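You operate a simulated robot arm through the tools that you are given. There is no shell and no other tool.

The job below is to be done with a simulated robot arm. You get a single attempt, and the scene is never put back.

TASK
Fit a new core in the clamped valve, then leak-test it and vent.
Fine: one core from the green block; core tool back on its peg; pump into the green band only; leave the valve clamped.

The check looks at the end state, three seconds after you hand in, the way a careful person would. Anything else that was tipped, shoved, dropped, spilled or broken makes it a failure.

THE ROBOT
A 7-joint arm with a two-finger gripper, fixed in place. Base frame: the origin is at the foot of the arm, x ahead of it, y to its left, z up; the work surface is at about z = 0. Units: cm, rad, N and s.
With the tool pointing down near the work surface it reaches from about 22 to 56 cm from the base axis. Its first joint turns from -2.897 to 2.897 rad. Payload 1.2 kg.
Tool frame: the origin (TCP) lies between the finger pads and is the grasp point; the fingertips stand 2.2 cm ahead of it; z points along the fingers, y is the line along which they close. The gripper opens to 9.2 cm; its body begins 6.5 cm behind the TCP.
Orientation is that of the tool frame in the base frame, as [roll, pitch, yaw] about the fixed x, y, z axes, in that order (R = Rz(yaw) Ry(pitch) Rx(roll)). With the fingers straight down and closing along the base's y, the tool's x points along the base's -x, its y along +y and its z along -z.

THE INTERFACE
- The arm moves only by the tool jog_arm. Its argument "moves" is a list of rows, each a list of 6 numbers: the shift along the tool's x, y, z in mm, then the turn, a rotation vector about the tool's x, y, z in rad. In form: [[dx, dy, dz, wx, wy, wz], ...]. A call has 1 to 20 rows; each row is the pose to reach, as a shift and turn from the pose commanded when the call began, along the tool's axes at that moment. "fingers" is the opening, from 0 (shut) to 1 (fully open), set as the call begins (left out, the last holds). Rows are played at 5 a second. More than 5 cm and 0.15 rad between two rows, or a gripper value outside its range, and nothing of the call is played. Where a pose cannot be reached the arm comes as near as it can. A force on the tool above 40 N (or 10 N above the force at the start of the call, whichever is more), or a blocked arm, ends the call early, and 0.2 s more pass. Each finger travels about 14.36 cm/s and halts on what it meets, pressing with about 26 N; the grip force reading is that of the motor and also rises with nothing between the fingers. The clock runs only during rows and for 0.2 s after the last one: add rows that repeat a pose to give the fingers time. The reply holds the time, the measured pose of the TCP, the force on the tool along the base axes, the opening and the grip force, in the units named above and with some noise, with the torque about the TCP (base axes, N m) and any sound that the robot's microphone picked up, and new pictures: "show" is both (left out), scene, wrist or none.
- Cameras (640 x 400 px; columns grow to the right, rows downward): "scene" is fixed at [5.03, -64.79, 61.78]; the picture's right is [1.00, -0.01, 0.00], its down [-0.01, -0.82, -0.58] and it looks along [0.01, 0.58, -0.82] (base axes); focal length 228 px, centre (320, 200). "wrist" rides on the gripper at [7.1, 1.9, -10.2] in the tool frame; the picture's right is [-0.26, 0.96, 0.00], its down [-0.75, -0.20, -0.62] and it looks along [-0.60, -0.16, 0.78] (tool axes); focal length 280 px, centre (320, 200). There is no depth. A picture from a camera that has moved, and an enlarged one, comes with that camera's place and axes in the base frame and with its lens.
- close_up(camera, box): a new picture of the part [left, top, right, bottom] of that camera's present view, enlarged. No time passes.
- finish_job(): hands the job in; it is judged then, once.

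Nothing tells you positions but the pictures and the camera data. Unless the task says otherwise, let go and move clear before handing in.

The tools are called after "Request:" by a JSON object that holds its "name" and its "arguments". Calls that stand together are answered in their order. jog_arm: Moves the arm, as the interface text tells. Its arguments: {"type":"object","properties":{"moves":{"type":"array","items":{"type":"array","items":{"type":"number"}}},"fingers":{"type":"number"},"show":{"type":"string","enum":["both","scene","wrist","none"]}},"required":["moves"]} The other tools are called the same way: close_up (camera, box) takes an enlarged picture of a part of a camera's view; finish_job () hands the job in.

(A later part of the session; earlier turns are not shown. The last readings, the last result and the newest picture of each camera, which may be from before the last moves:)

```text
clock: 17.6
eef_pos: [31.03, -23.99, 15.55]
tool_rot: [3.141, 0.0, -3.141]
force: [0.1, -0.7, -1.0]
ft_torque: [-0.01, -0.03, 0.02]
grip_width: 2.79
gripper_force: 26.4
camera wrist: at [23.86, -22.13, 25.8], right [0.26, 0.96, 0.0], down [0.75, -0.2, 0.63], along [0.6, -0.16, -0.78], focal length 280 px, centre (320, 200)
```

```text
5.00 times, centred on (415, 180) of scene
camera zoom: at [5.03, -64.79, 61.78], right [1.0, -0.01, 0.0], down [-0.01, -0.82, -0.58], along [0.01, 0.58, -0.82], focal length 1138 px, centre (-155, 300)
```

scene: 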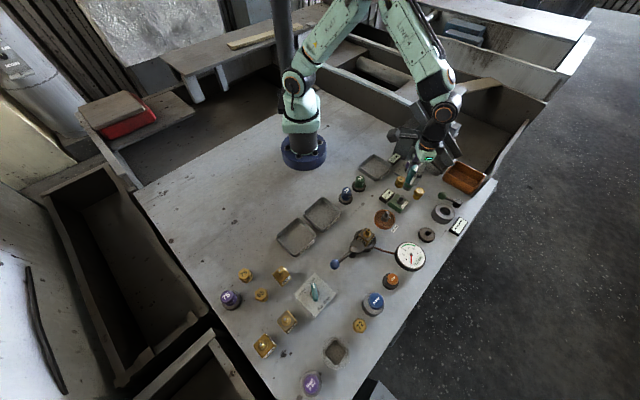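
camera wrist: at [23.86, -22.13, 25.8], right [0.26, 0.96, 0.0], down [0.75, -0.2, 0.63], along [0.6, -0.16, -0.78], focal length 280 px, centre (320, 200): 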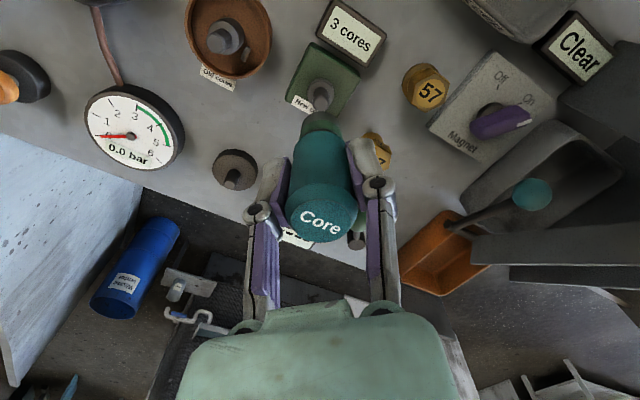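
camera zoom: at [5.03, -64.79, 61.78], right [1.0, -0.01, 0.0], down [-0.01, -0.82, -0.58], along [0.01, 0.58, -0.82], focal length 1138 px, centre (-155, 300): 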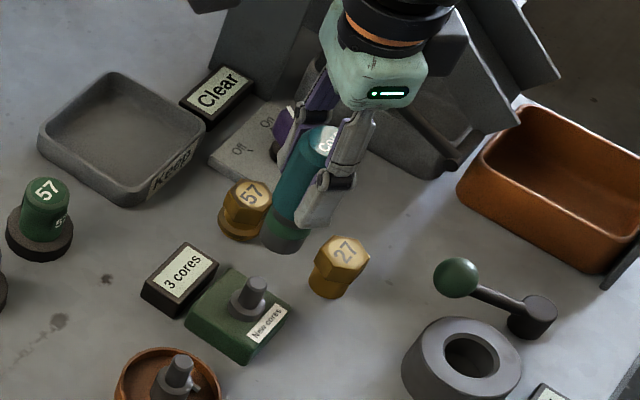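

The tool now shows a green band on its shank, so it holds a new core. Next I'll carry it above the clamped valve near (18.4, -36.7).

Request:
{"name": "jog_arm", "arguments": {"moves": [[0, 0, -20, 0, 0, 0], [16, -16, -20, 0, 0, 0], [32, -32, -20, 0, 0, 0], [48, -48, -20, 0, 0, 0], [64, -64, -20, 0, 0, 0], [80, -80, -20, 0, 0, 0], [96, -96, -20, 0, 0, 0], [112, -112, -20, 0, 0, 0], [126, -127, -20, 0, 0, 0], [126, -127, -20, 0, 0, 0]], "show": "both"}}

Request:
{"name": "close_up", "arguments": {"camera": "wrist", "box": [240, 20, 400, 140]}}

Request:
{"name": "close_up", "arguments": {"camera": "scene", "box": [320, 190, 420, 270]}}

```text
clock: 19.8
eef_pos: [18.32, -36.65, 17.58]
tool_rot: [3.141, 0.0, 3.141]
force: [-0.2, 0.5, -0.6]
ft_torque: [0.01, -0.01, 0.0]
grip_width: 2.82
gripper_force: 25.9
camera wrist: at [11.18, -34.61, 27.88], right [0.26, 0.97, 0.0], down [0.75, -0.2, 0.62], along [0.6, -0.16, -0.78], focal length 280 px, centre (320, 200)
```

scene: 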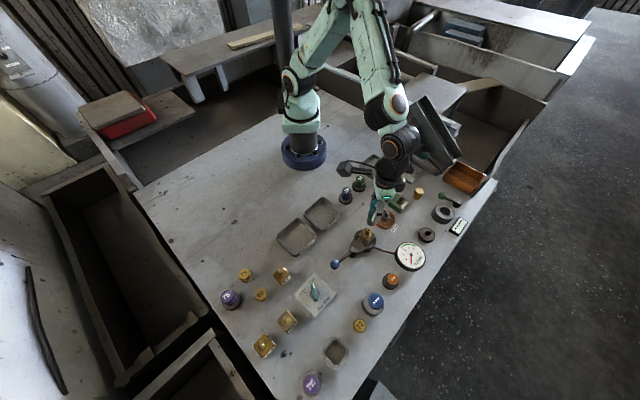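
wrist: 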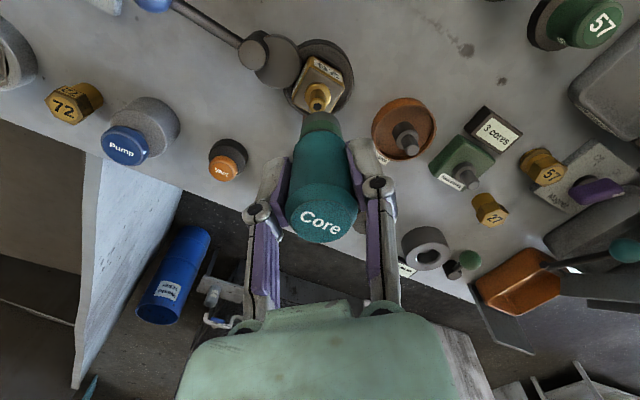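

```text
3.33 times, centred on (320, 80) of wrist
camera zoom: at [11.18, -34.61, 27.88], right [0.26, 0.97, 0.0], down [0.75, -0.2, 0.62], along [0.6, -0.16, -0.78], focal length 935 px, centre (320, 600)
```

zoom: 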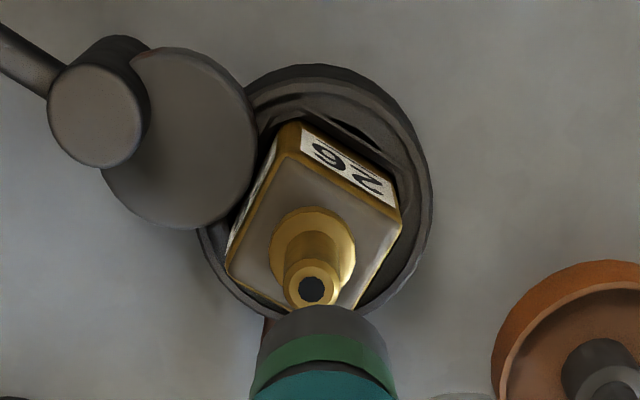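

```text
5.00 times, centred on (370, 230) of scene
camera zoom: at [5.03, -64.79, 61.78], right [1.0, -0.01, 0.0], down [-0.01, -0.82, -0.58], along [0.01, 0.58, -0.82], focal length 1138 px, centre (70, 50)
```

zoom: 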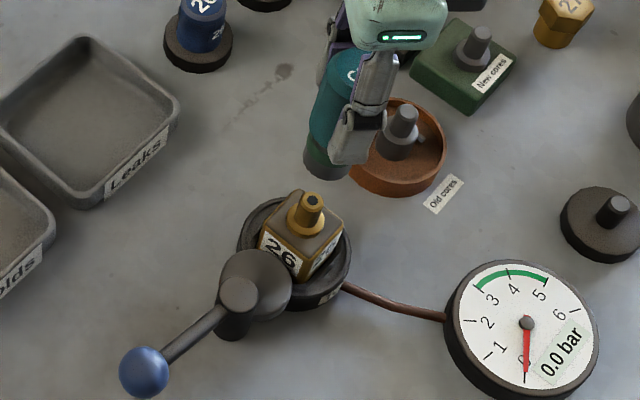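

The valve's stem is open (black hole, no core), with its top near z = 7.7 and slightly toward -y from the tool. I'll correct by about 1.7 mm and come down to just above the stem.

Request:
{"name": "jog_arm", "arguments": {"moves": [[0.5, -1.7, 0, 0, 0, 0], [0.5, -1.7, 10, 0, 0, 0], [0.5, -1.7, 20, 0, 0, 0], [0.5, -1.7, 25, 0, 0, 0], [0.5, -1.7, 25, 0, 0, 0]], "show": "wrist"}}

Request:
{"name": "close_up", "arguments": {"camera": "wrist", "box": [260, 50, 380, 150]}}

Request:
{"name": "close_up", "arguments": {"camera": "scene", "box": [335, 190, 405, 260]}}

```text
clock: 21.0
eef_pos: [18.27, -36.83, 14.96]
tool_rot: [3.141, 0.0, -3.14]
force: [-0.4, -0.2, -0.5]
ft_torque: [0.0, 0.0, 0.0]
grip_width: 2.8
gripper_force: 26.0
camera wrist: at [11.13, -34.85, 25.21], right [0.26, 0.96, 0.0], down [0.75, -0.2, 0.62], along [0.6, -0.16, -0.78], focal length 280 px, centre (320, 200)
```

wrist: 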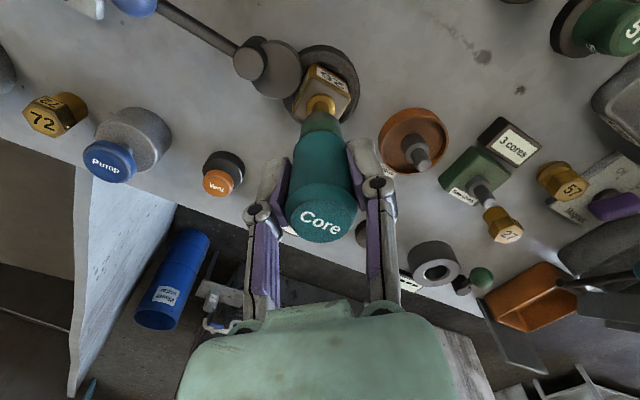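

```text
4.00 times, centred on (320, 100) of wrist
camera zoom: at [11.13, -34.85, 25.21], right [0.26, 0.96, 0.0], down [0.75, -0.2, 0.62], along [0.6, -0.16, -0.78], focal length 1122 px, centre (320, 600)
```

zoom: 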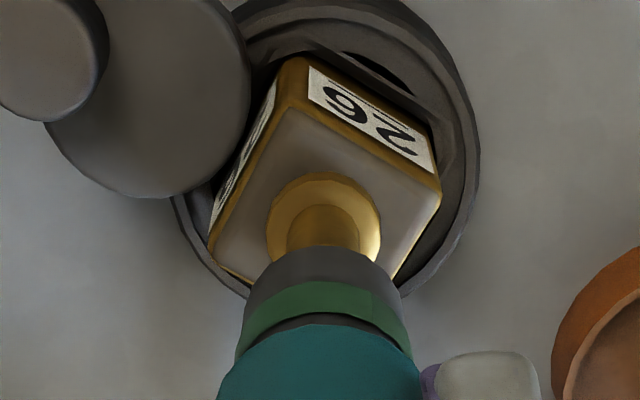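

```text
5.71 times, centred on (370, 225) of scene
camera zoom: at [5.03, -64.79, 61.78], right [1.0, -0.01, 0.0], down [-0.01, -0.82, -0.58], along [0.01, 0.58, -0.82], focal length 1301 px, centre (34, 57)
```

zoom: 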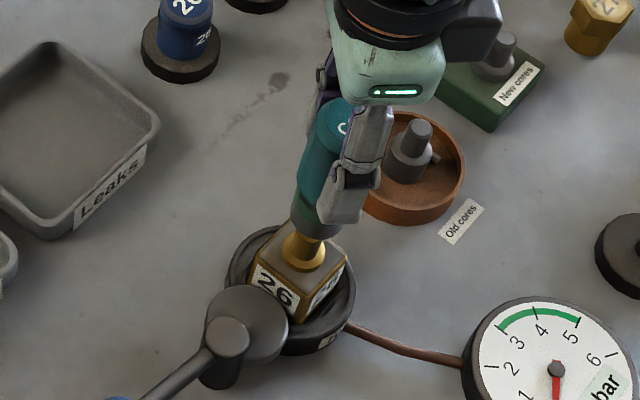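

The wrist view shows the stem centred under the shank. I'll check the x alignment from the scene camera at higher zoom.

Request:
{"name": "close_up", "arguments": {"camera": "scene", "box": [352, 210, 386, 240]}}

Request:
{"name": "close_up", "arguments": {"camera": "wrist", "box": [290, 90, 350, 135]}}

```text
13.33 times, centred on (369, 225) of scene
camera zoom: at [5.03, -64.79, 61.78], right [1.0, -0.01, 0.0], down [-0.01, -0.82, -0.58], along [0.01, 0.58, -0.82], focal length 3035 px, centre (-333, -133)
```

zoom: 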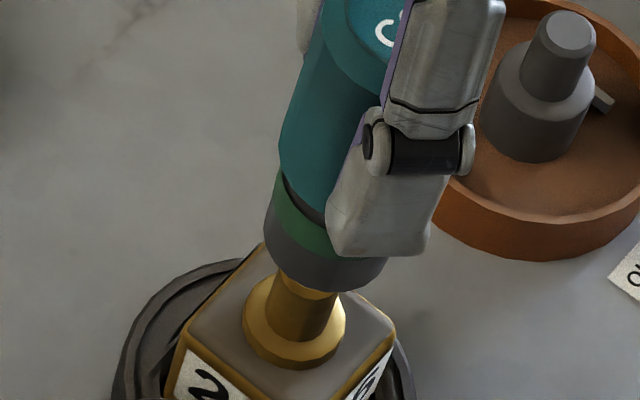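

```text
8.89 times, centred on (320, 112) of wrist
camera zoom: at [11.13, -34.85, 25.21], right [0.26, 0.96, 0.0], down [0.75, -0.2, 0.62], along [0.6, -0.16, -0.78], focal length 2492 px, centre (320, 978)
```

zoom: 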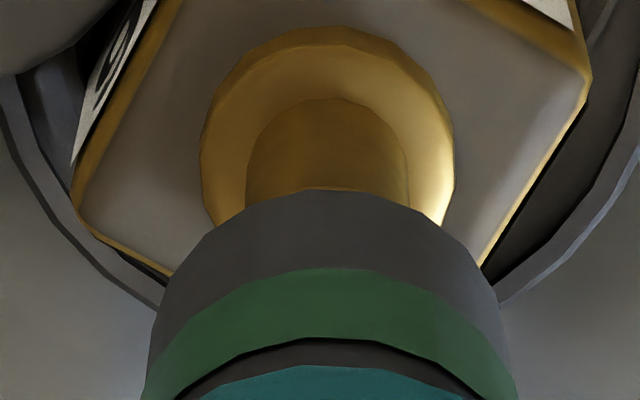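

Both views suggest the stem sits about 1 mm toward -x of the tool axis. I'll shift 1 mm and descend slowly while watching the force.

Request:
{"name": "jog_arm", "arguments": {"moves": [[1, 0, 0, 0, 0, 0], [1, 0, 2, 0, 0, 0], [1, 0, 4, 0, 0, 0], [1, 0, 6, 0, 0, 0], [1, 0, 8, 0, 0, 0], [1, 0, 10, 0, 0, 0]], "show": "none"}}

Request:
{"name": "close_up", "arguments": {"camera": "scene", "box": [352, 210, 386, 240]}}

Request:
{"name": "close_up", "arguments": {"camera": "wrist", "box": [290, 90, 350, 135]}}

```text
clock: 22.4
eef_pos: [18.15, -36.73, 13.95]
tool_rot: [-3.141, 0.001, 3.141]
force: [0.2, -1.2, -0.6]
ft_torque: [-0.02, -0.01, 0.04]
grip_width: 2.82
gripper_force: 25.5
```

```text
13.33 times, centred on (369, 225) of scene
camera zoom: at [5.03, -64.79, 61.78], right [1.0, -0.01, 0.0], down [-0.01, -0.82, -0.58], along [0.01, 0.58, -0.82], focal length 3035 px, centre (-333, -133)
```

zoom: 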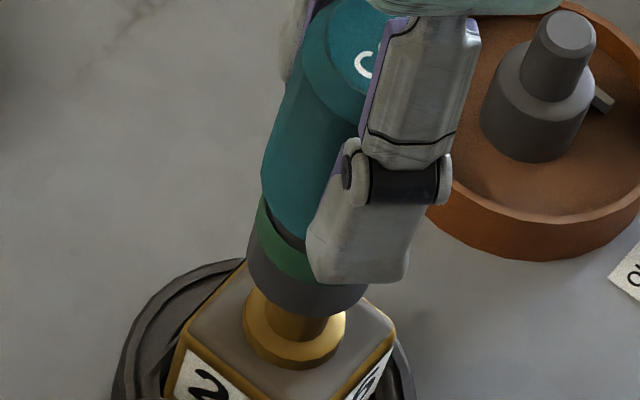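

```text
8.89 times, centred on (320, 112) of wrist
camera zoom: at [10.96, -34.85, 24.17], right [0.26, 0.96, 0.0], down [0.75, -0.21, 0.62], along [0.6, -0.16, -0.78], focal length 2492 px, centre (320, 978)
```

zoom: 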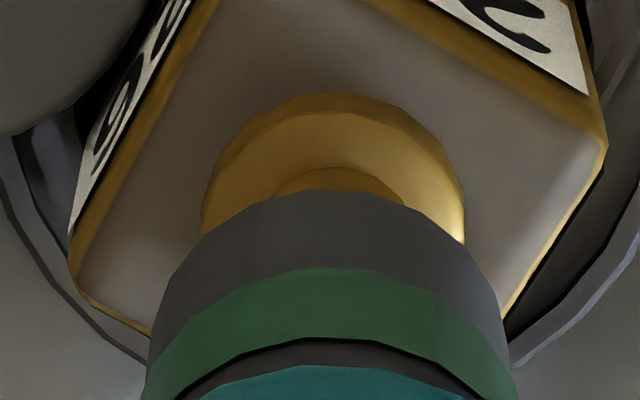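

No contact yet, and the shank is starting over the stem. I'll nudge 0.6 mm toward +y and keep descending.

Request:
{"name": "jog_arm", "arguments": {"moves": [[0, 0.6, 1, 0, 0, 0], [0, 0.6, 4, 0, 0, 0], [0, 0.6, 7, 0, 0, 0], [0, 0.6, 10, 0, 0, 0]], "show": "none"}}

Request:
{"name": "close_up", "arguments": {"camera": "scene", "box": [352, 210, 386, 240]}}

Request:
{"name": "close_up", "arguments": {"camera": "wrist", "box": [290, 90, 350, 135]}}

```text
clock: 23.4
eef_pos: [17.93, -36.86, 13.06]
tool_rot: [-3.141, 0.001, 3.141]
force: [0.1, 0.3, -0.9]
ft_torque: [0.01, -0.02, 0.01]
grip_width: 2.82
gripper_force: 26.8
```

```text
13.33 times, centred on (369, 225) of scene
camera zoom: at [5.03, -64.79, 61.78], right [1.0, -0.01, 0.0], down [-0.01, -0.82, -0.58], along [0.01, 0.58, -0.82], focal length 3035 px, centre (-333, -133)
```

zoom: 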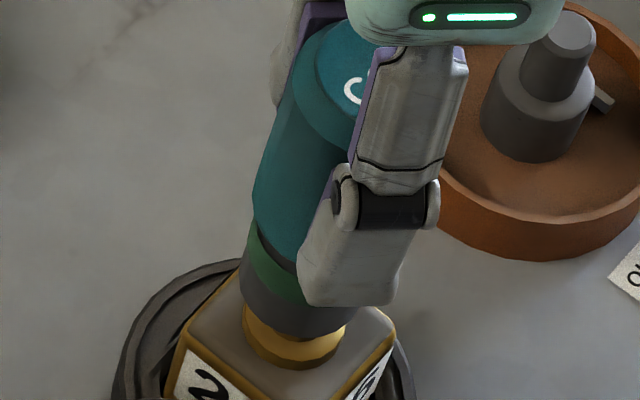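

```text
8.89 times, centred on (320, 112) of wrist
camera zoom: at [10.93, -34.88, 23.31], right [0.26, 0.96, 0.0], down [0.75, -0.2, 0.62], along [0.6, -0.16, -0.78], focal length 2492 px, centre (320, 978)
```

zoom: 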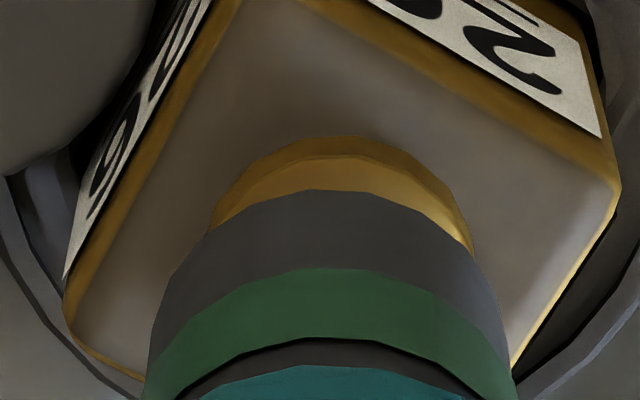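

Still no force, but the images show the shank drifting about 1 to 1.5 mm toward -x and -y of the stem axis. I'll re-centre before seating.

Request:
{"name": "jog_arm", "arguments": {"moves": [[-0.7, 0.4, 0, 0, 0, 0], [-1.3, 0.8, 0, 0, 0, 0], [-1.3, 0.8, 0, 0, 0, 0]], "show": "none"}}

Request:
{"name": "close_up", "arguments": {"camera": "scene", "box": [352, 210, 386, 240]}}

Request:
{"name": "close_up", "arguments": {"camera": "wrist", "box": [290, 90, 350, 135]}}

```text
clock: 24.2
eef_pos: [18.11, -36.75, 13.1]
tool_rot: [3.141, 0.0, 3.141]
force: [-0.7, 0.5, -1.5]
ft_torque: [-0.01, -0.01, 0.01]
grip_width: 2.83
gripper_force: 25.7
```

```text
13.33 times, centred on (369, 225) of scene
camera zoom: at [5.03, -64.79, 61.78], right [1.0, -0.01, 0.0], down [-0.01, -0.82, -0.58], along [0.01, 0.58, -0.82], focal length 3035 px, centre (-333, -133)
```

zoom: 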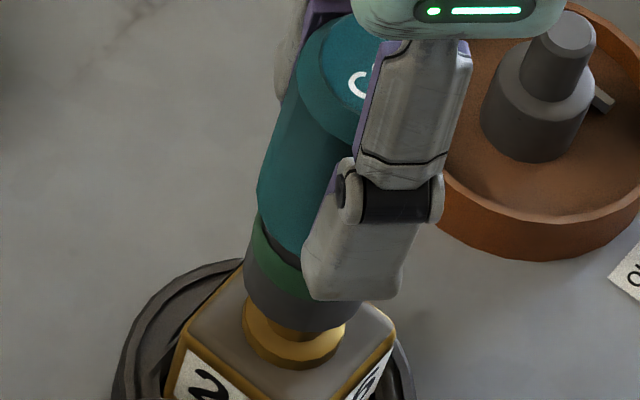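

```text
8.89 times, centred on (320, 112) of wrist
camera zoom: at [11.03, -34.75, 23.3], right [0.26, 0.96, 0.0], down [0.75, -0.2, 0.62], along [0.6, -0.16, -0.78], focal length 2492 px, centre (320, 978)
```

zoom: 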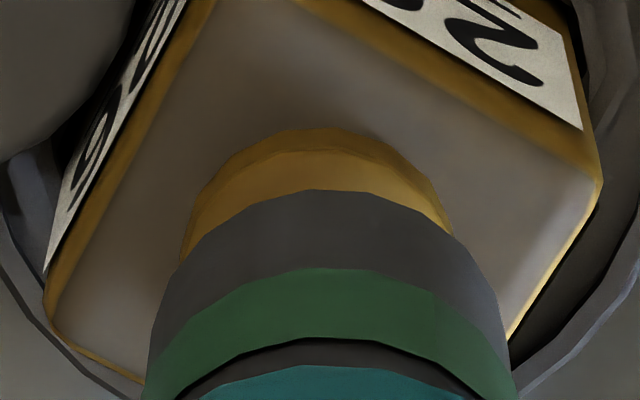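

y is now centred, and x still needs about 1 mm toward +x. I'll correct it and descend further toward the collar.

Request:
{"name": "jog_arm", "arguments": {"moves": [[-1.2, 0, 0, 0, 0, 0], [-1.2, 0, 2, 0, 0, 0], [-1.2, 0, 4, 0, 0, 0], [-1.2, 0, 6, 0, 0, 0], [-1.2, 0, 8, 0, 0, 0], [-1.2, 0, 10, 0, 0, 0]], "show": "none"}}

Request:
{"name": "close_up", "arguments": {"camera": "scene", "box": [352, 210, 386, 240]}}

Request:
{"name": "close_up", "arguments": {"camera": "wrist", "box": [290, 90, 350, 135]}}

```text
clock: 25.6
eef_pos: [18.31, -36.53, 12.0]
tool_rot: [3.141, 0.0, 3.141]
force: [-0.5, -0.5, -0.4]
ft_torque: [0.01, -0.02, -0.01]
grip_width: 2.82
gripper_force: 25.8
```

```text
13.33 times, centred on (369, 225) of scene
camera zoom: at [5.03, -64.79, 61.78], right [1.0, -0.01, 0.0], down [-0.01, -0.82, -0.58], along [0.01, 0.58, -0.82], focal length 3035 px, centre (-333, -133)
```

zoom: 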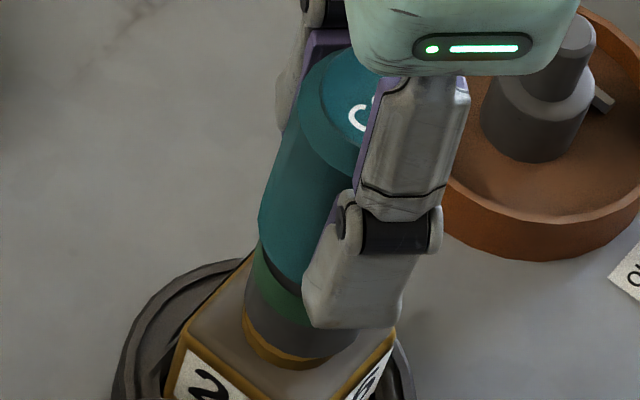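

```text
8.89 times, centred on (320, 112) of wrist
camera zoom: at [11.23, -34.78, 22.2], right [0.26, 0.96, 0.0], down [0.75, -0.2, 0.63], along [0.6, -0.16, -0.78], focal length 2492 px, centre (320, 978)
```

zoom: 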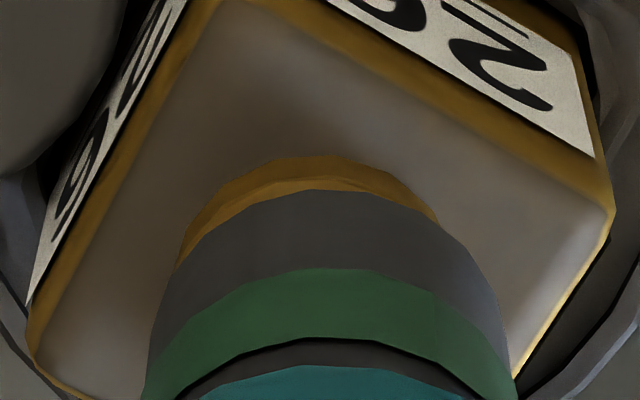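

The shank sits nearly on the collar with no side force. I'll press down the last few millimetres as I did on the block.

Request:
{"name": "jog_arm", "arguments": {"moves": [[0, -0.4, 1, 0, 0, 0], [0, -0.4, 2, 0, 0, 0], [0, -0.4, 3, 0, 0, 0], [0, -0.4, 4, 0, 0, 0]], "show": "none"}}

Request:
{"name": "close_up", "arguments": {"camera": "scene", "box": [352, 210, 386, 240]}}

Request:
{"name": "close_up", "arguments": {"camera": "wrist", "box": [290, 90, 350, 135]}}

```text
clock: 26.6
eef_pos: [18.41, -36.8, 11.55]
tool_rot: [-3.141, 0.0, -3.141]
force: [-2.5, 2.8, 7.5]
ft_torque: [0.08, 0.13, -0.03]
grip_width: 2.83
gripper_force: 25.7
```

```text
13.33 times, centred on (369, 225) of scene
camera zoom: at [5.03, -64.79, 61.78], right [1.0, -0.01, 0.0], down [-0.01, -0.82, -0.58], along [0.01, 0.58, -0.82], focal length 3035 px, centre (-333, -133)
```

zoom: 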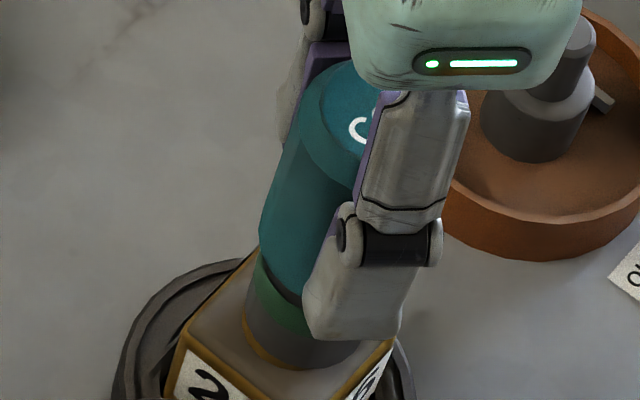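

```text
8.89 times, centred on (320, 112) of wrist
camera zoom: at [11.29, -34.83, 21.83], right [0.26, 0.96, 0.0], down [0.75, -0.2, 0.62], along [0.6, -0.16, -0.78], focal length 2492 px, centre (320, 978)
```

zoom: 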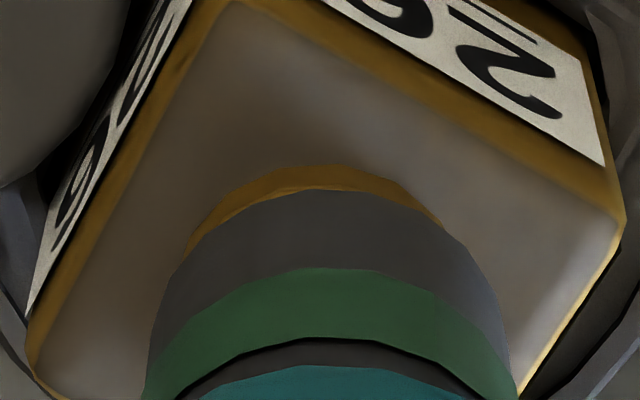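

The tool has touched the collar (7.5 N) and the green band is still there. I'll press slightly more to seat it fully.

Request:
{"name": "jog_arm", "arguments": {"moves": [[0, 0, 1, 0, 0, 0], [0, 0, 1, 0, 0, 0]], "show": "none"}}

Request:
{"name": "close_up", "arguments": {"camera": "wrist", "box": [290, 90, 350, 135]}}

```text
clock: 27.2
eef_pos: [18.41, -36.85, 11.52]
tool_rot: [-3.14, 0.0, 3.141]
force: [-2.3, 2.5, 18.8]
ft_torque: [0.05, 0.21, -0.03]
grip_width: 2.85
gripper_force: 26.0
```

```text
8.89 times, centred on (320, 112) of wrist
camera zoom: at [11.33, -34.83, 21.74], right [0.26, 0.96, 0.0], down [0.75, -0.2, 0.63], along [0.6, -0.17, -0.78], focal length 2492 px, centre (320, 978)
```

zoom: 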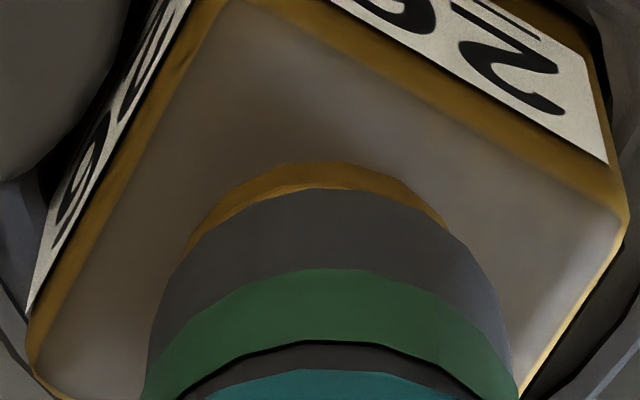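

It's seated at about 19 N and the core hasn't released, so it likely needs screwing in. I'll turn the tool clockwise from above (positive about tool z) in small steps.

Request:
{"name": "jog_arm", "arguments": {"moves": [[0, 0, 0, 0, 0, 0.1], [0, 0, 0, 0, 0, 0.2], [0, 0, 0, 0, 0, 0.3], [0, 0, 0, 0, 0, 0.4], [0, 0, 0, 0, 0, 0.5]], "show": "both"}}

Request:
{"name": "close_up", "arguments": {"camera": "scene", "box": [335, 190, 405, 260]}}

Request:
{"name": "close_up", "arguments": {"camera": "wrist", "box": [270, 70, 370, 145]}}

```text
clock: 28.4
eef_pos: [18.3, -36.81, 11.42]
tool_rot: [-3.141, 0.001, 2.643]
force: [3.2, -3.2, 11.3]
ft_torque: [-0.19, -0.25, 0.06]
grip_width: 2.83
gripper_force: 25.9
camera wrist: at [13.05, -31.64, 21.71], right [0.69, 0.72, 0.0], down [0.56, -0.54, 0.63], along [0.45, -0.43, -0.78], focal length 280 px, centre (320, 200)
```

scene: 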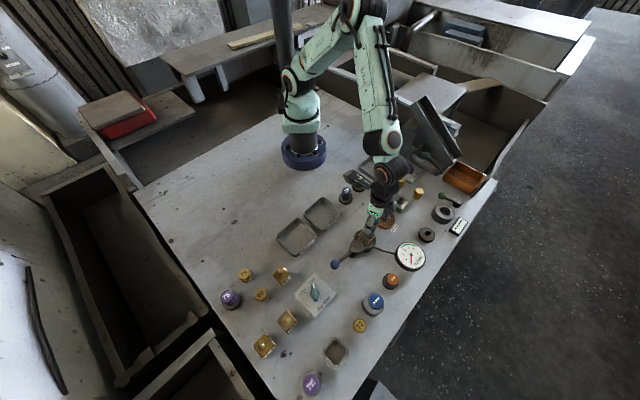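
wrist: 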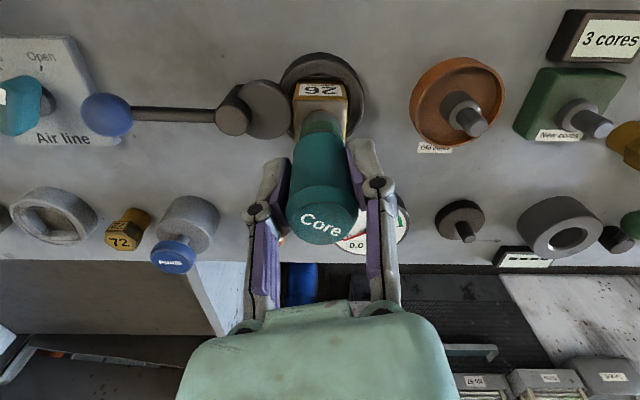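

```text
5.71 times, centred on (370, 225) of scene
camera zoom: at [5.03, -64.79, 61.78], right [1.0, -0.01, 0.0], down [-0.01, -0.82, -0.58], along [0.01, 0.58, -0.82], focal length 1301 px, centre (34, 57)
```

zoom: 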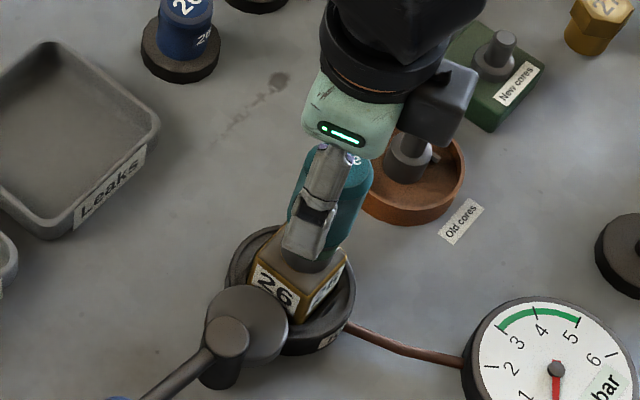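

```text
5.33 times, centred on (320, 108) of wrist
camera zoom: at [13.05, -31.64, 21.71], right [0.69, 0.72, 0.0], down [0.56, -0.54, 0.63], along [0.45, -0.43, -0.78], focal length 1495 px, centre (320, 693)
```

zoom: 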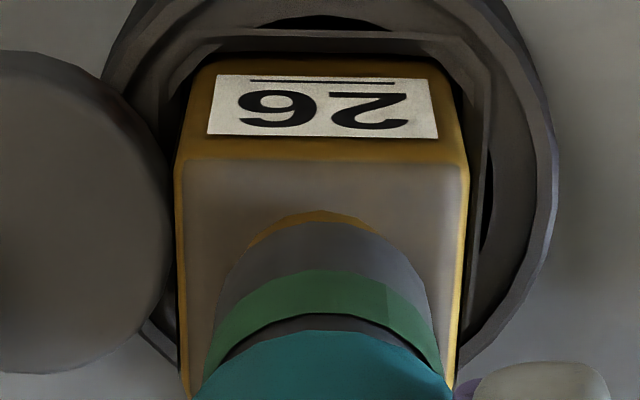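

It turned 0.5 rad clockwise without trouble and the band is still green. I'll keep turning.

Request:
{"name": "jog_arm", "arguments": {"moves": [[0, 0, 0, 0, 0, 0.12], [0, 0, 0, 0, 0, 0.24], [0, 0, 0, 0, 0, 0.36], [0, 0, 0, 0, 0, 0.48], [0, 0, 0, 0, 0, 0.6], [0, 0, 0, 0, 0, 0.72]], "show": "wrist"}}

Request:
{"name": "close_up", "arguments": {"camera": "wrist", "box": [270, 70, 370, 145]}}

```text
clock: 29.8
eef_pos: [18.4, -36.69, 11.46]
tool_rot: [3.142, 0.0, 1.917]
force: [5.6, -6.1, 5.9]
ft_torque: [-0.37, -0.25, 0.04]
grip_width: 2.81
gripper_force: 25.7
camera wrist: at [17.72, -29.38, 21.66], right [1.0, 0.08, 0.0], down [0.06, -0.78, 0.62], along [0.05, -0.62, -0.78], focal length 280 px, centre (320, 200)
```

wrist: 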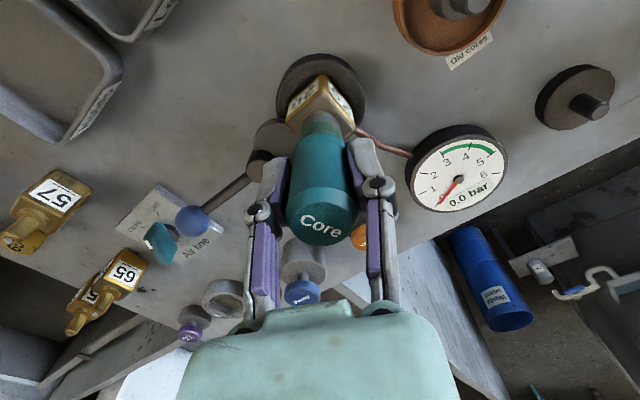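

```text
5.33 times, centred on (320, 108) of wrist
camera zoom: at [17.72, -29.38, 21.66], right [1.0, 0.08, 0.0], down [0.06, -0.78, 0.62], along [0.05, -0.62, -0.78], focal length 1495 px, centre (320, 693)
```

zoom: 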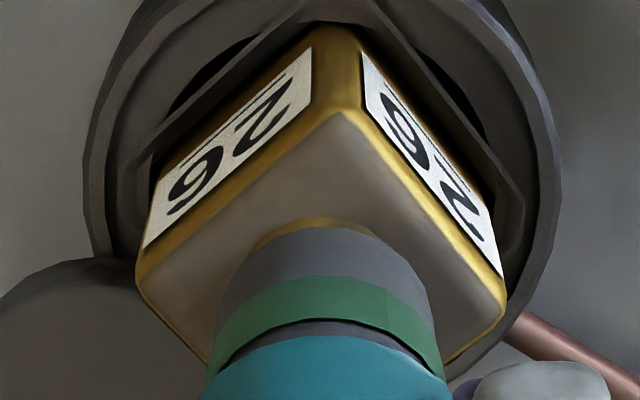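

Total turn is about 1.2 rad, and the side force of about 8 N comes from a slight axis offset. I'll compensate laterally, add a touch of down pressure and keep turning.

Request:
{"name": "jog_arm", "arguments": {"moves": [[-0.6, 0.3, 0.3, 0, 0, 0], [-0.6, 0.3, 0.4, 0, 0, 0.12], [-0.6, 0.3, 0.5, 0, 0, 0.24], [-0.6, 0.3, 0.5, 0, 0, 0.36], [-0.6, 0.3, 0.5, 0, 0, 0.48], [-0.6, 0.3, 0.5, 0, 0, 0.6]], "show": "wrist"}}

Request:
{"name": "close_up", "arguments": {"camera": "wrist", "box": [270, 70, 370, 145]}}

```text
clock: 31.2
eef_pos: [18.4, -36.77, 11.35]
tool_rot: [3.141, -0.001, 1.32]
force: [-1.6, 2.6, 18.0]
ft_torque: [0.19, 0.05, 0.09]
grip_width: 2.82
gripper_force: 25.5
camera wrist: at [22.0, -30.41, 21.64], right [0.87, -0.49, 0.0], down [-0.39, -0.68, 0.62], along [-0.31, -0.54, -0.78], focal length 280 px, centre (320, 200)
```

wrist: 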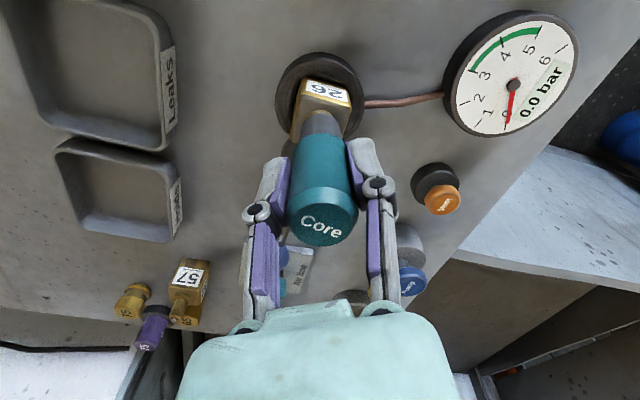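

```text
5.33 times, centred on (320, 108) of wrist
camera zoom: at [22.0, -30.41, 21.64], right [0.87, -0.49, 0.0], down [-0.39, -0.68, 0.62], along [-0.31, -0.54, -0.78], focal length 1495 px, centre (320, 693)
```

zoom: 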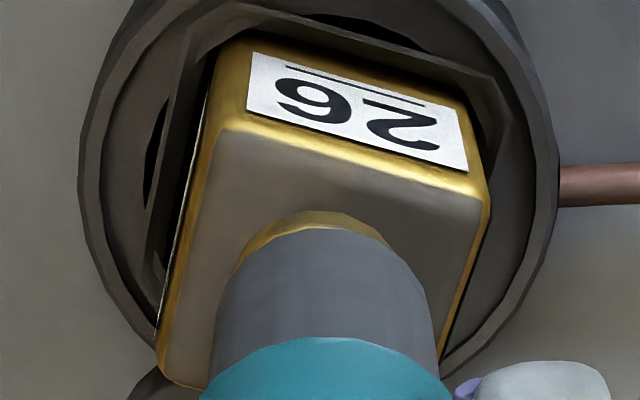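

The green band has gone, so the core has transferred into the valve after roughly a quarter turn or more. I'll lift straight up without turning back, then inspect the stem.

Request:
{"name": "jog_arm", "arguments": {"moves": [[0, 0, -3, 0, 0, 0], [0, 0, -8, 0, 0, 0], [0, 0, -14, 0, 0, 0], [0, 0, -20, 0, 0, 0], [0, 0, -26, 0, 0, 0], [0, 0, -34, 0, 0, 0], [0, 0, -42, 0, 0, 0], [0, 0, -52, 0, 0, 0], [0, 0, -62, 0, 0, 0], [0, 0, -62, 0, 0, 0]], "show": "both"}}

Request:
{"name": "close_up", "arguments": {"camera": "wrist", "box": [270, 40, 370, 125]}}

Request:
{"name": "close_up", "arguments": {"camera": "scene", "box": [335, 195, 405, 265]}}

```text
clock: 33.4
eef_pos: [18.36, -36.87, 17.45]
tool_rot: [3.142, 0.0, 1.323]
force: [-0.6, 0.0, -1.7]
ft_torque: [0.01, 0.03, 0.02]
grip_width: 2.82
gripper_force: 25.9
camera wrist: at [22.04, -30.37, 27.77], right [0.87, -0.49, 0.0], down [-0.38, -0.68, 0.63], along [-0.31, -0.54, -0.78], focal length 280 px, centre (320, 200)
```

scene: 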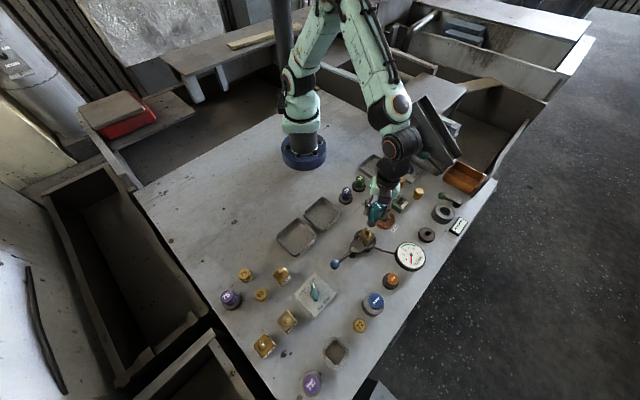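
wrist: 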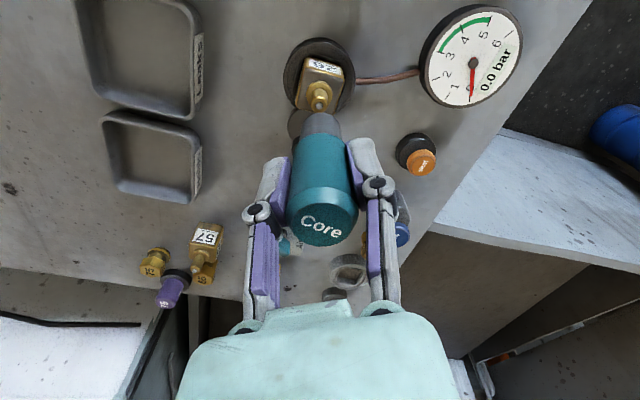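

```text
4.71 times, centred on (320, 82) of wrist
camera zoom: at [22.04, -30.37, 27.77], right [0.87, -0.49, 0.0], down [-0.38, -0.68, 0.63], along [-0.31, -0.54, -0.78], focal length 1320 px, centre (320, 753)
```

zoom: 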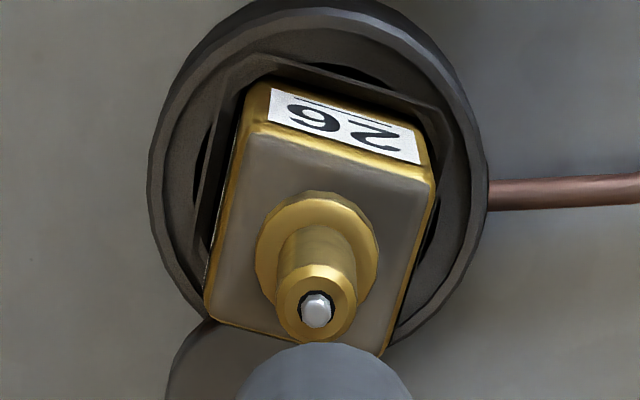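

```text
5.71 times, centred on (370, 230) of scene
camera zoom: at [5.03, -64.79, 61.78], right [1.0, -0.01, 0.0], down [-0.01, -0.82, -0.58], along [0.01, 0.58, -0.82], focal length 1301 px, centre (34, 29)
```

zoom: 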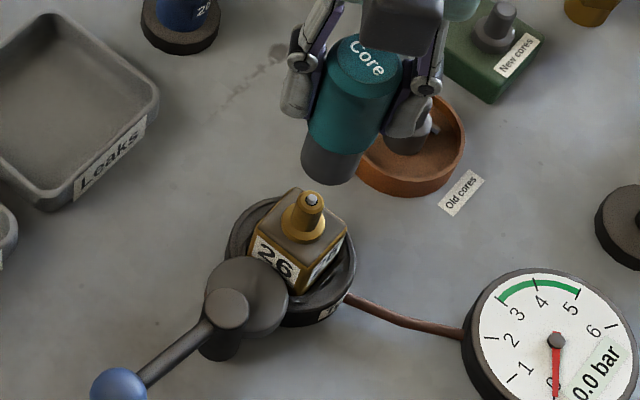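

The core is fitted: a silver pin now shows in the stem, and the gauge still reads 0.0. Next I'll return the core tool to above its peg, turning the wrist back to its original yaw on the way.

Request:
{"name": "jog_arm", "arguments": {"moves": [[4.4, 12.5, 0, 0, 0, -0.13], [8.9, 24.9, 0, 0, 0, -0.26], [13.3, 37.4, 0, 0, 0, -0.39], [17.8, 49.9, 0, 0, 0, -0.52], [22.2, 62.3, 0, 0, 0, -0.65], [26.6, 74.8, 0, 0, 0, -0.78], [31.1, 87.3, 0, 0, 0, -0.91], [35.5, 99.7, 0, 0, 0, -1.04], [40.0, 112.2, 0, 0, 0, -1.17], [44.4, 124.7, 0, 0, 0, -1.3], [48.8, 137.2, 0, 0, 0, -1.43], [53.3, 149.6, 0, 0, 0, -1.56], [57.7, 162.1, 0, 0, 0, -1.69], [62.15, 174.56, 0, 0, 0, -1.82], [62.15, 174.56, 10, 0, 0, -1.82], [62.15, 174.56, 23, 0, 0, -1.82], [62.15, 174.56, 23, 0, 0, -1.82]], "show": "both"}}

Request:
{"name": "close_up", "arguments": {"camera": "wrist", "box": [270, 50, 370, 140]}}

Request:
{"name": "close_up", "arguments": {"camera": "scene", "box": [410, 180, 490, 250]}}

```text
clock: 37.0
eef_pos: [36.89, -35.12, 15.32]
tool_rot: [3.141, -0.001, 3.141]
force: [-0.1, -0.1, -1.5]
ft_torque: [-0.02, 0.01, -0.01]
grip_width: 2.84
gripper_force: 26.1
camera wrist: at [29.77, -33.16, 25.55], right [0.26, 0.96, 0.0], down [0.75, -0.2, 0.62], along [0.6, -0.16, -0.78], focal length 280 px, centre (320, 200)
```

scene: 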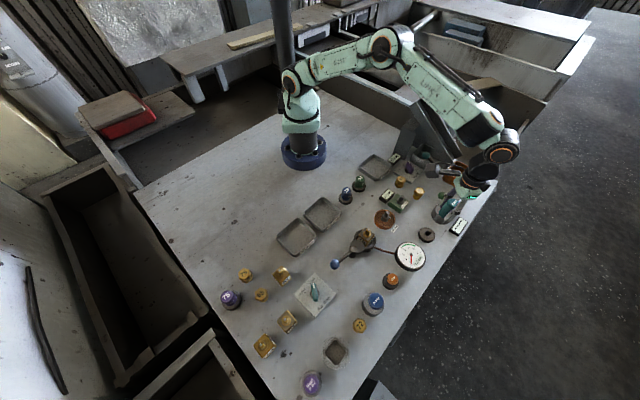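
wrist: 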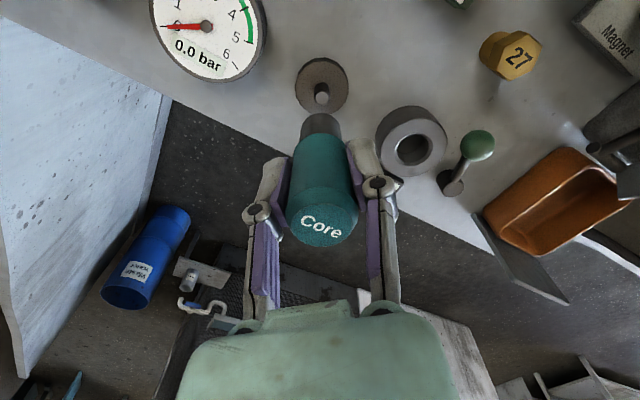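

```text
4.44 times, centred on (320, 95) of wrist
camera zoom: at [29.77, -33.16, 25.55], right [0.26, 0.96, 0.0], down [0.75, -0.2, 0.62], along [0.6, -0.16, -0.78], focal length 1246 px, centre (320, 667)
```

zoom: 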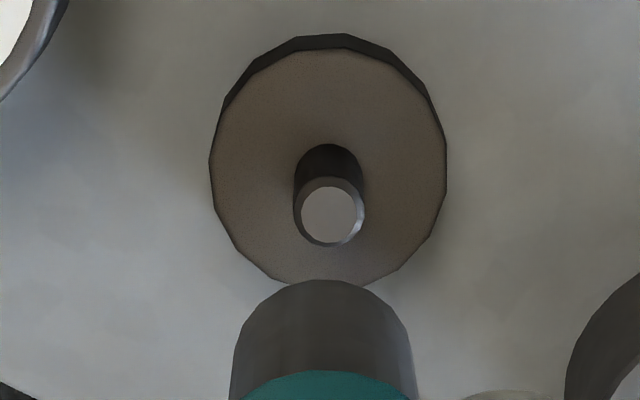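

```text
5.71 times, centred on (450, 215) of scene
camera zoom: at [5.03, -64.79, 61.78], right [1.0, -0.01, 0.0], down [-0.01, -0.82, -0.58], along [0.01, 0.58, -0.82], focal length 1301 px, centre (-423, 114)
```

zoom: 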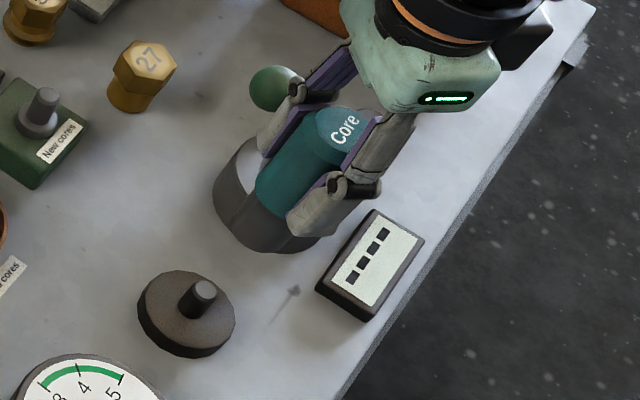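

The tool slid about 1 mm in the grip and the arm sits about 2 mm off toward -y compared with when it left the peg. I'll shift by (-2.1, +2.7) mm and lower to just above the pin to check.

Request:
{"name": "jog_arm", "arguments": {"moves": [[2.1, 2.7, 0, 0, 0, 0], [2.1, 2.7, 10, 0, 0, 0], [2.1, 2.7, 20, 0, 0, 0], [2.1, 2.7, 30, 0, 0, 0], [2.1, 2.7, 40, 0, 0, 0], [2.1, 2.7, 43, 0, 0, 0], [2.1, 2.7, 43, 0, 0, 0]], "show": "none"}}

Request:
{"name": "close_up", "arguments": {"camera": "wrist", "box": [270, 60, 370, 150]}}

Request:
{"name": "close_up", "arguments": {"camera": "scene", "box": [415, 205, 455, 245]}}

```text
clock: 38.6
eef_pos: [36.56, -34.63, 10.94]
tool_rot: [3.141, 0.001, -3.14]
force: [0.1, -0.6, 0.1]
ft_torque: [0.0, -0.01, 0.03]
grip_width: 2.83
gripper_force: 26.7
```

```text
4.44 times, centred on (320, 105) of wrist
camera zoom: at [29.48, -32.78, 21.19], right [0.26, 0.96, 0.0], down [0.75, -0.2, 0.62], along [0.6, -0.16, -0.78], focal length 1246 px, centre (320, 622)
```

zoom: 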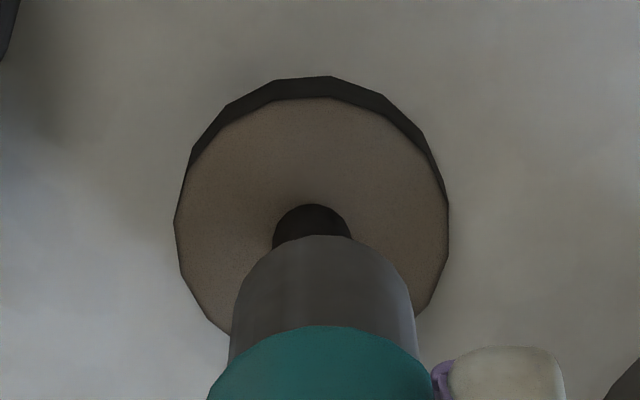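

```text
10.00 times, centred on (435, 225) of scene
camera zoom: at [5.03, -64.79, 61.78], right [1.0, -0.01, 0.0], down [-0.01, -0.82, -0.58], along [0.01, 0.58, -0.82], focal length 2276 px, centre (-830, -50)
```

zoom: 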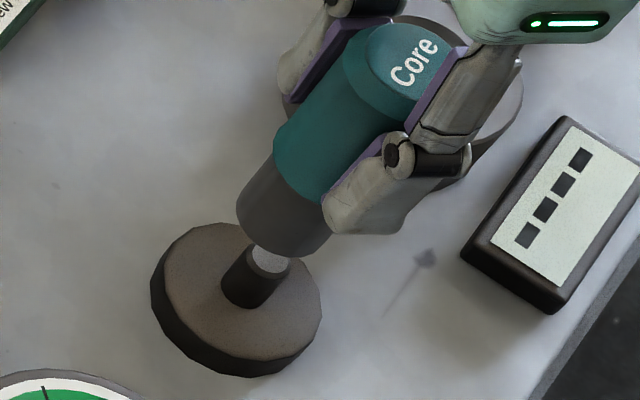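

The pin is slightly toward +x and -y of the shank now, by about 1.2 mm each way. I'll apply a small correction and check again before descending.

Request:
{"name": "jog_arm", "arguments": {"moves": [[-0.6, -0.7, 0, 0, 0, 0], [-1.1, -1.2, 0, 0, 0, 0], [-1.1, -1.2, 0, 0, 0, 0]], "show": "none"}}

Request:
{"name": "close_up", "arguments": {"camera": "wrist", "box": [270, 60, 370, 150]}}

Request:
{"name": "close_up", "arguments": {"camera": "scene", "box": [415, 205, 455, 245]}}

```text
clock: 39.4
eef_pos: [36.74, -34.92, 11.09]
tool_rot: [3.14, 0.0, -3.141]
force: [0.0, -0.5, -0.9]
ft_torque: [-0.02, 0.05, -0.01]
grip_width: 2.82
gripper_force: 25.9
```

```text
4.44 times, centred on (320, 105) of wrist
camera zoom: at [29.59, -33.02, 21.25], right [0.26, 0.96, 0.0], down [0.75, -0.2, 0.62], along [0.6, -0.16, -0.78], focal length 1246 px, centre (320, 622)
```

zoom: 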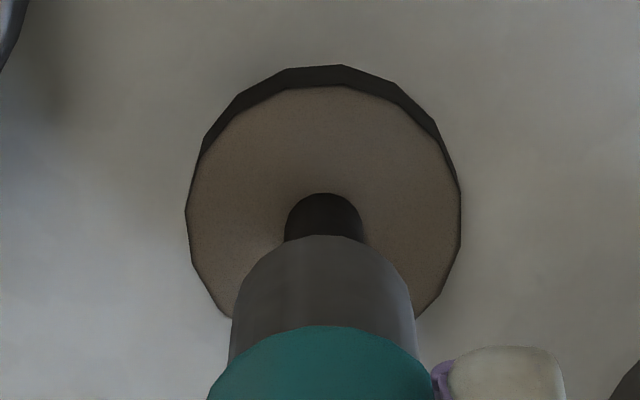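

```text
10.00 times, centred on (435, 225) of scene
camera zoom: at [5.03, -64.79, 61.78], right [1.0, -0.01, 0.0], down [-0.01, -0.82, -0.58], along [0.01, 0.58, -0.82], focal length 2276 px, centre (-830, -50)
```

zoom: 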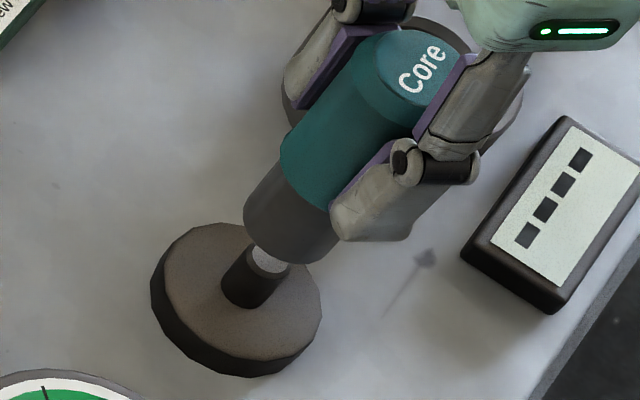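

The pin is now centred under the shank in both views. I'll descend slowly over the pin.

Request:
{"name": "jog_arm", "arguments": {"moves": [[0, 0, 3, 0, 0, 0], [0, 0, 6, 0, 0, 0], [0, 0, 9, 0, 0, 0], [0, 0, 12, 0, 0, 0]], "show": "none"}}

Request:
{"name": "close_up", "arguments": {"camera": "wrist", "box": [270, 60, 370, 150]}}

Request:
{"name": "close_up", "arguments": {"camera": "scene", "box": [415, 205, 455, 245]}}

```text
clock: 40.4
eef_pos: [36.83, -35.04, 9.88]
tool_rot: [-3.141, 0.001, -3.141]
force: [0.4, -0.3, -1.7]
ft_torque: [0.0, -0.01, 0.01]
grip_width: 2.8
gripper_force: 26.5
```

```text
4.44 times, centred on (320, 105) of wrist
camera zoom: at [29.64, -32.99, 20.12], right [0.26, 0.96, 0.0], down [0.75, -0.2, 0.62], along [0.6, -0.16, -0.78], focal length 1246 px, centre (320, 622)
```

zoom: 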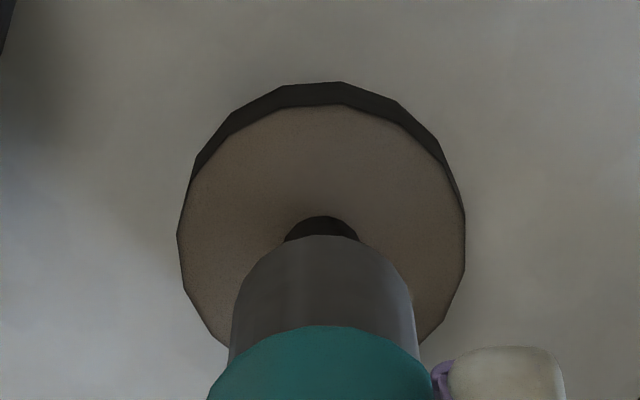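

```text
10.00 times, centred on (435, 225) of scene
camera zoom: at [5.03, -64.79, 61.78], right [1.0, -0.01, 0.0], down [-0.01, -0.82, -0.58], along [0.01, 0.58, -0.82], focal length 2276 px, centre (-830, -50)
```

zoom: 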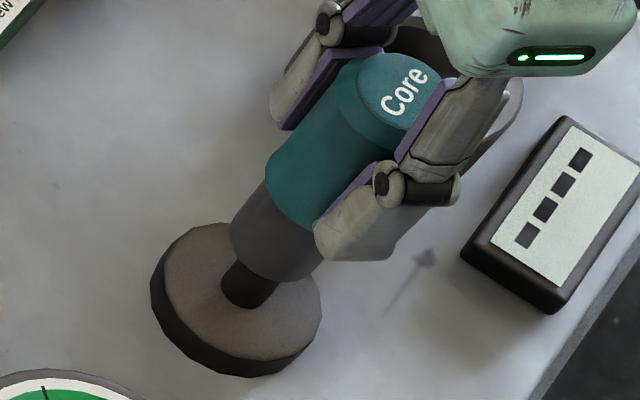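

The shank is over the pin without force. I'll continue down toward the disc.

Request:
{"name": "jog_arm", "arguments": {"moves": [[0, 0, 4, 0, 0, 0], [0, 0, 8, 0, 0, 0], [0, 0, 12, 0, 0, 0], [0, 0, 16, 0, 0, 0], [0, 0, 20, 0, 0, 0], [0, 0, 22, 0, 0, 0]], "show": "none"}}

Request:
{"name": "close_up", "arguments": {"camera": "wrist", "box": [270, 60, 370, 150]}}

Request:
{"name": "close_up", "arguments": {"camera": "scene", "box": [415, 205, 455, 245]}}

```text
clock: 41.8
eef_pos: [36.81, -34.94, 7.63]
tool_rot: [-3.14, 0.001, 3.141]
force: [0.8, -1.0, -0.2]
ft_torque: [-0.08, -0.06, -0.01]
grip_width: 2.84
gripper_force: 25.9
```

```text
4.44 times, centred on (320, 105) of wrist
camera zoom: at [29.66, -32.91, 17.89], right [0.26, 0.96, 0.0], down [0.75, -0.2, 0.63], along [0.6, -0.16, -0.78], focal length 1246 px, centre (320, 622)
```

zoom: 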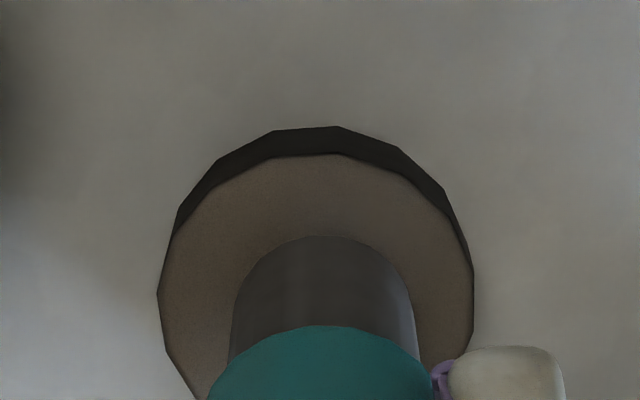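

```text
10.00 times, centred on (435, 225) of scene
camera zoom: at [5.03, -64.79, 61.78], right [1.0, -0.01, 0.0], down [-0.01, -0.82, -0.58], along [0.01, 0.58, -0.82], focal length 2276 px, centre (-830, -50)
```

zoom: 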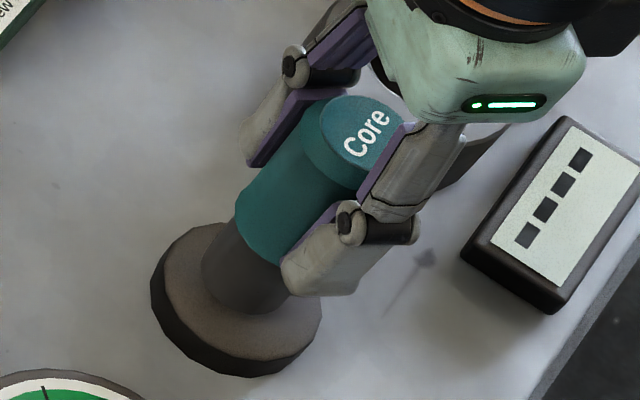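

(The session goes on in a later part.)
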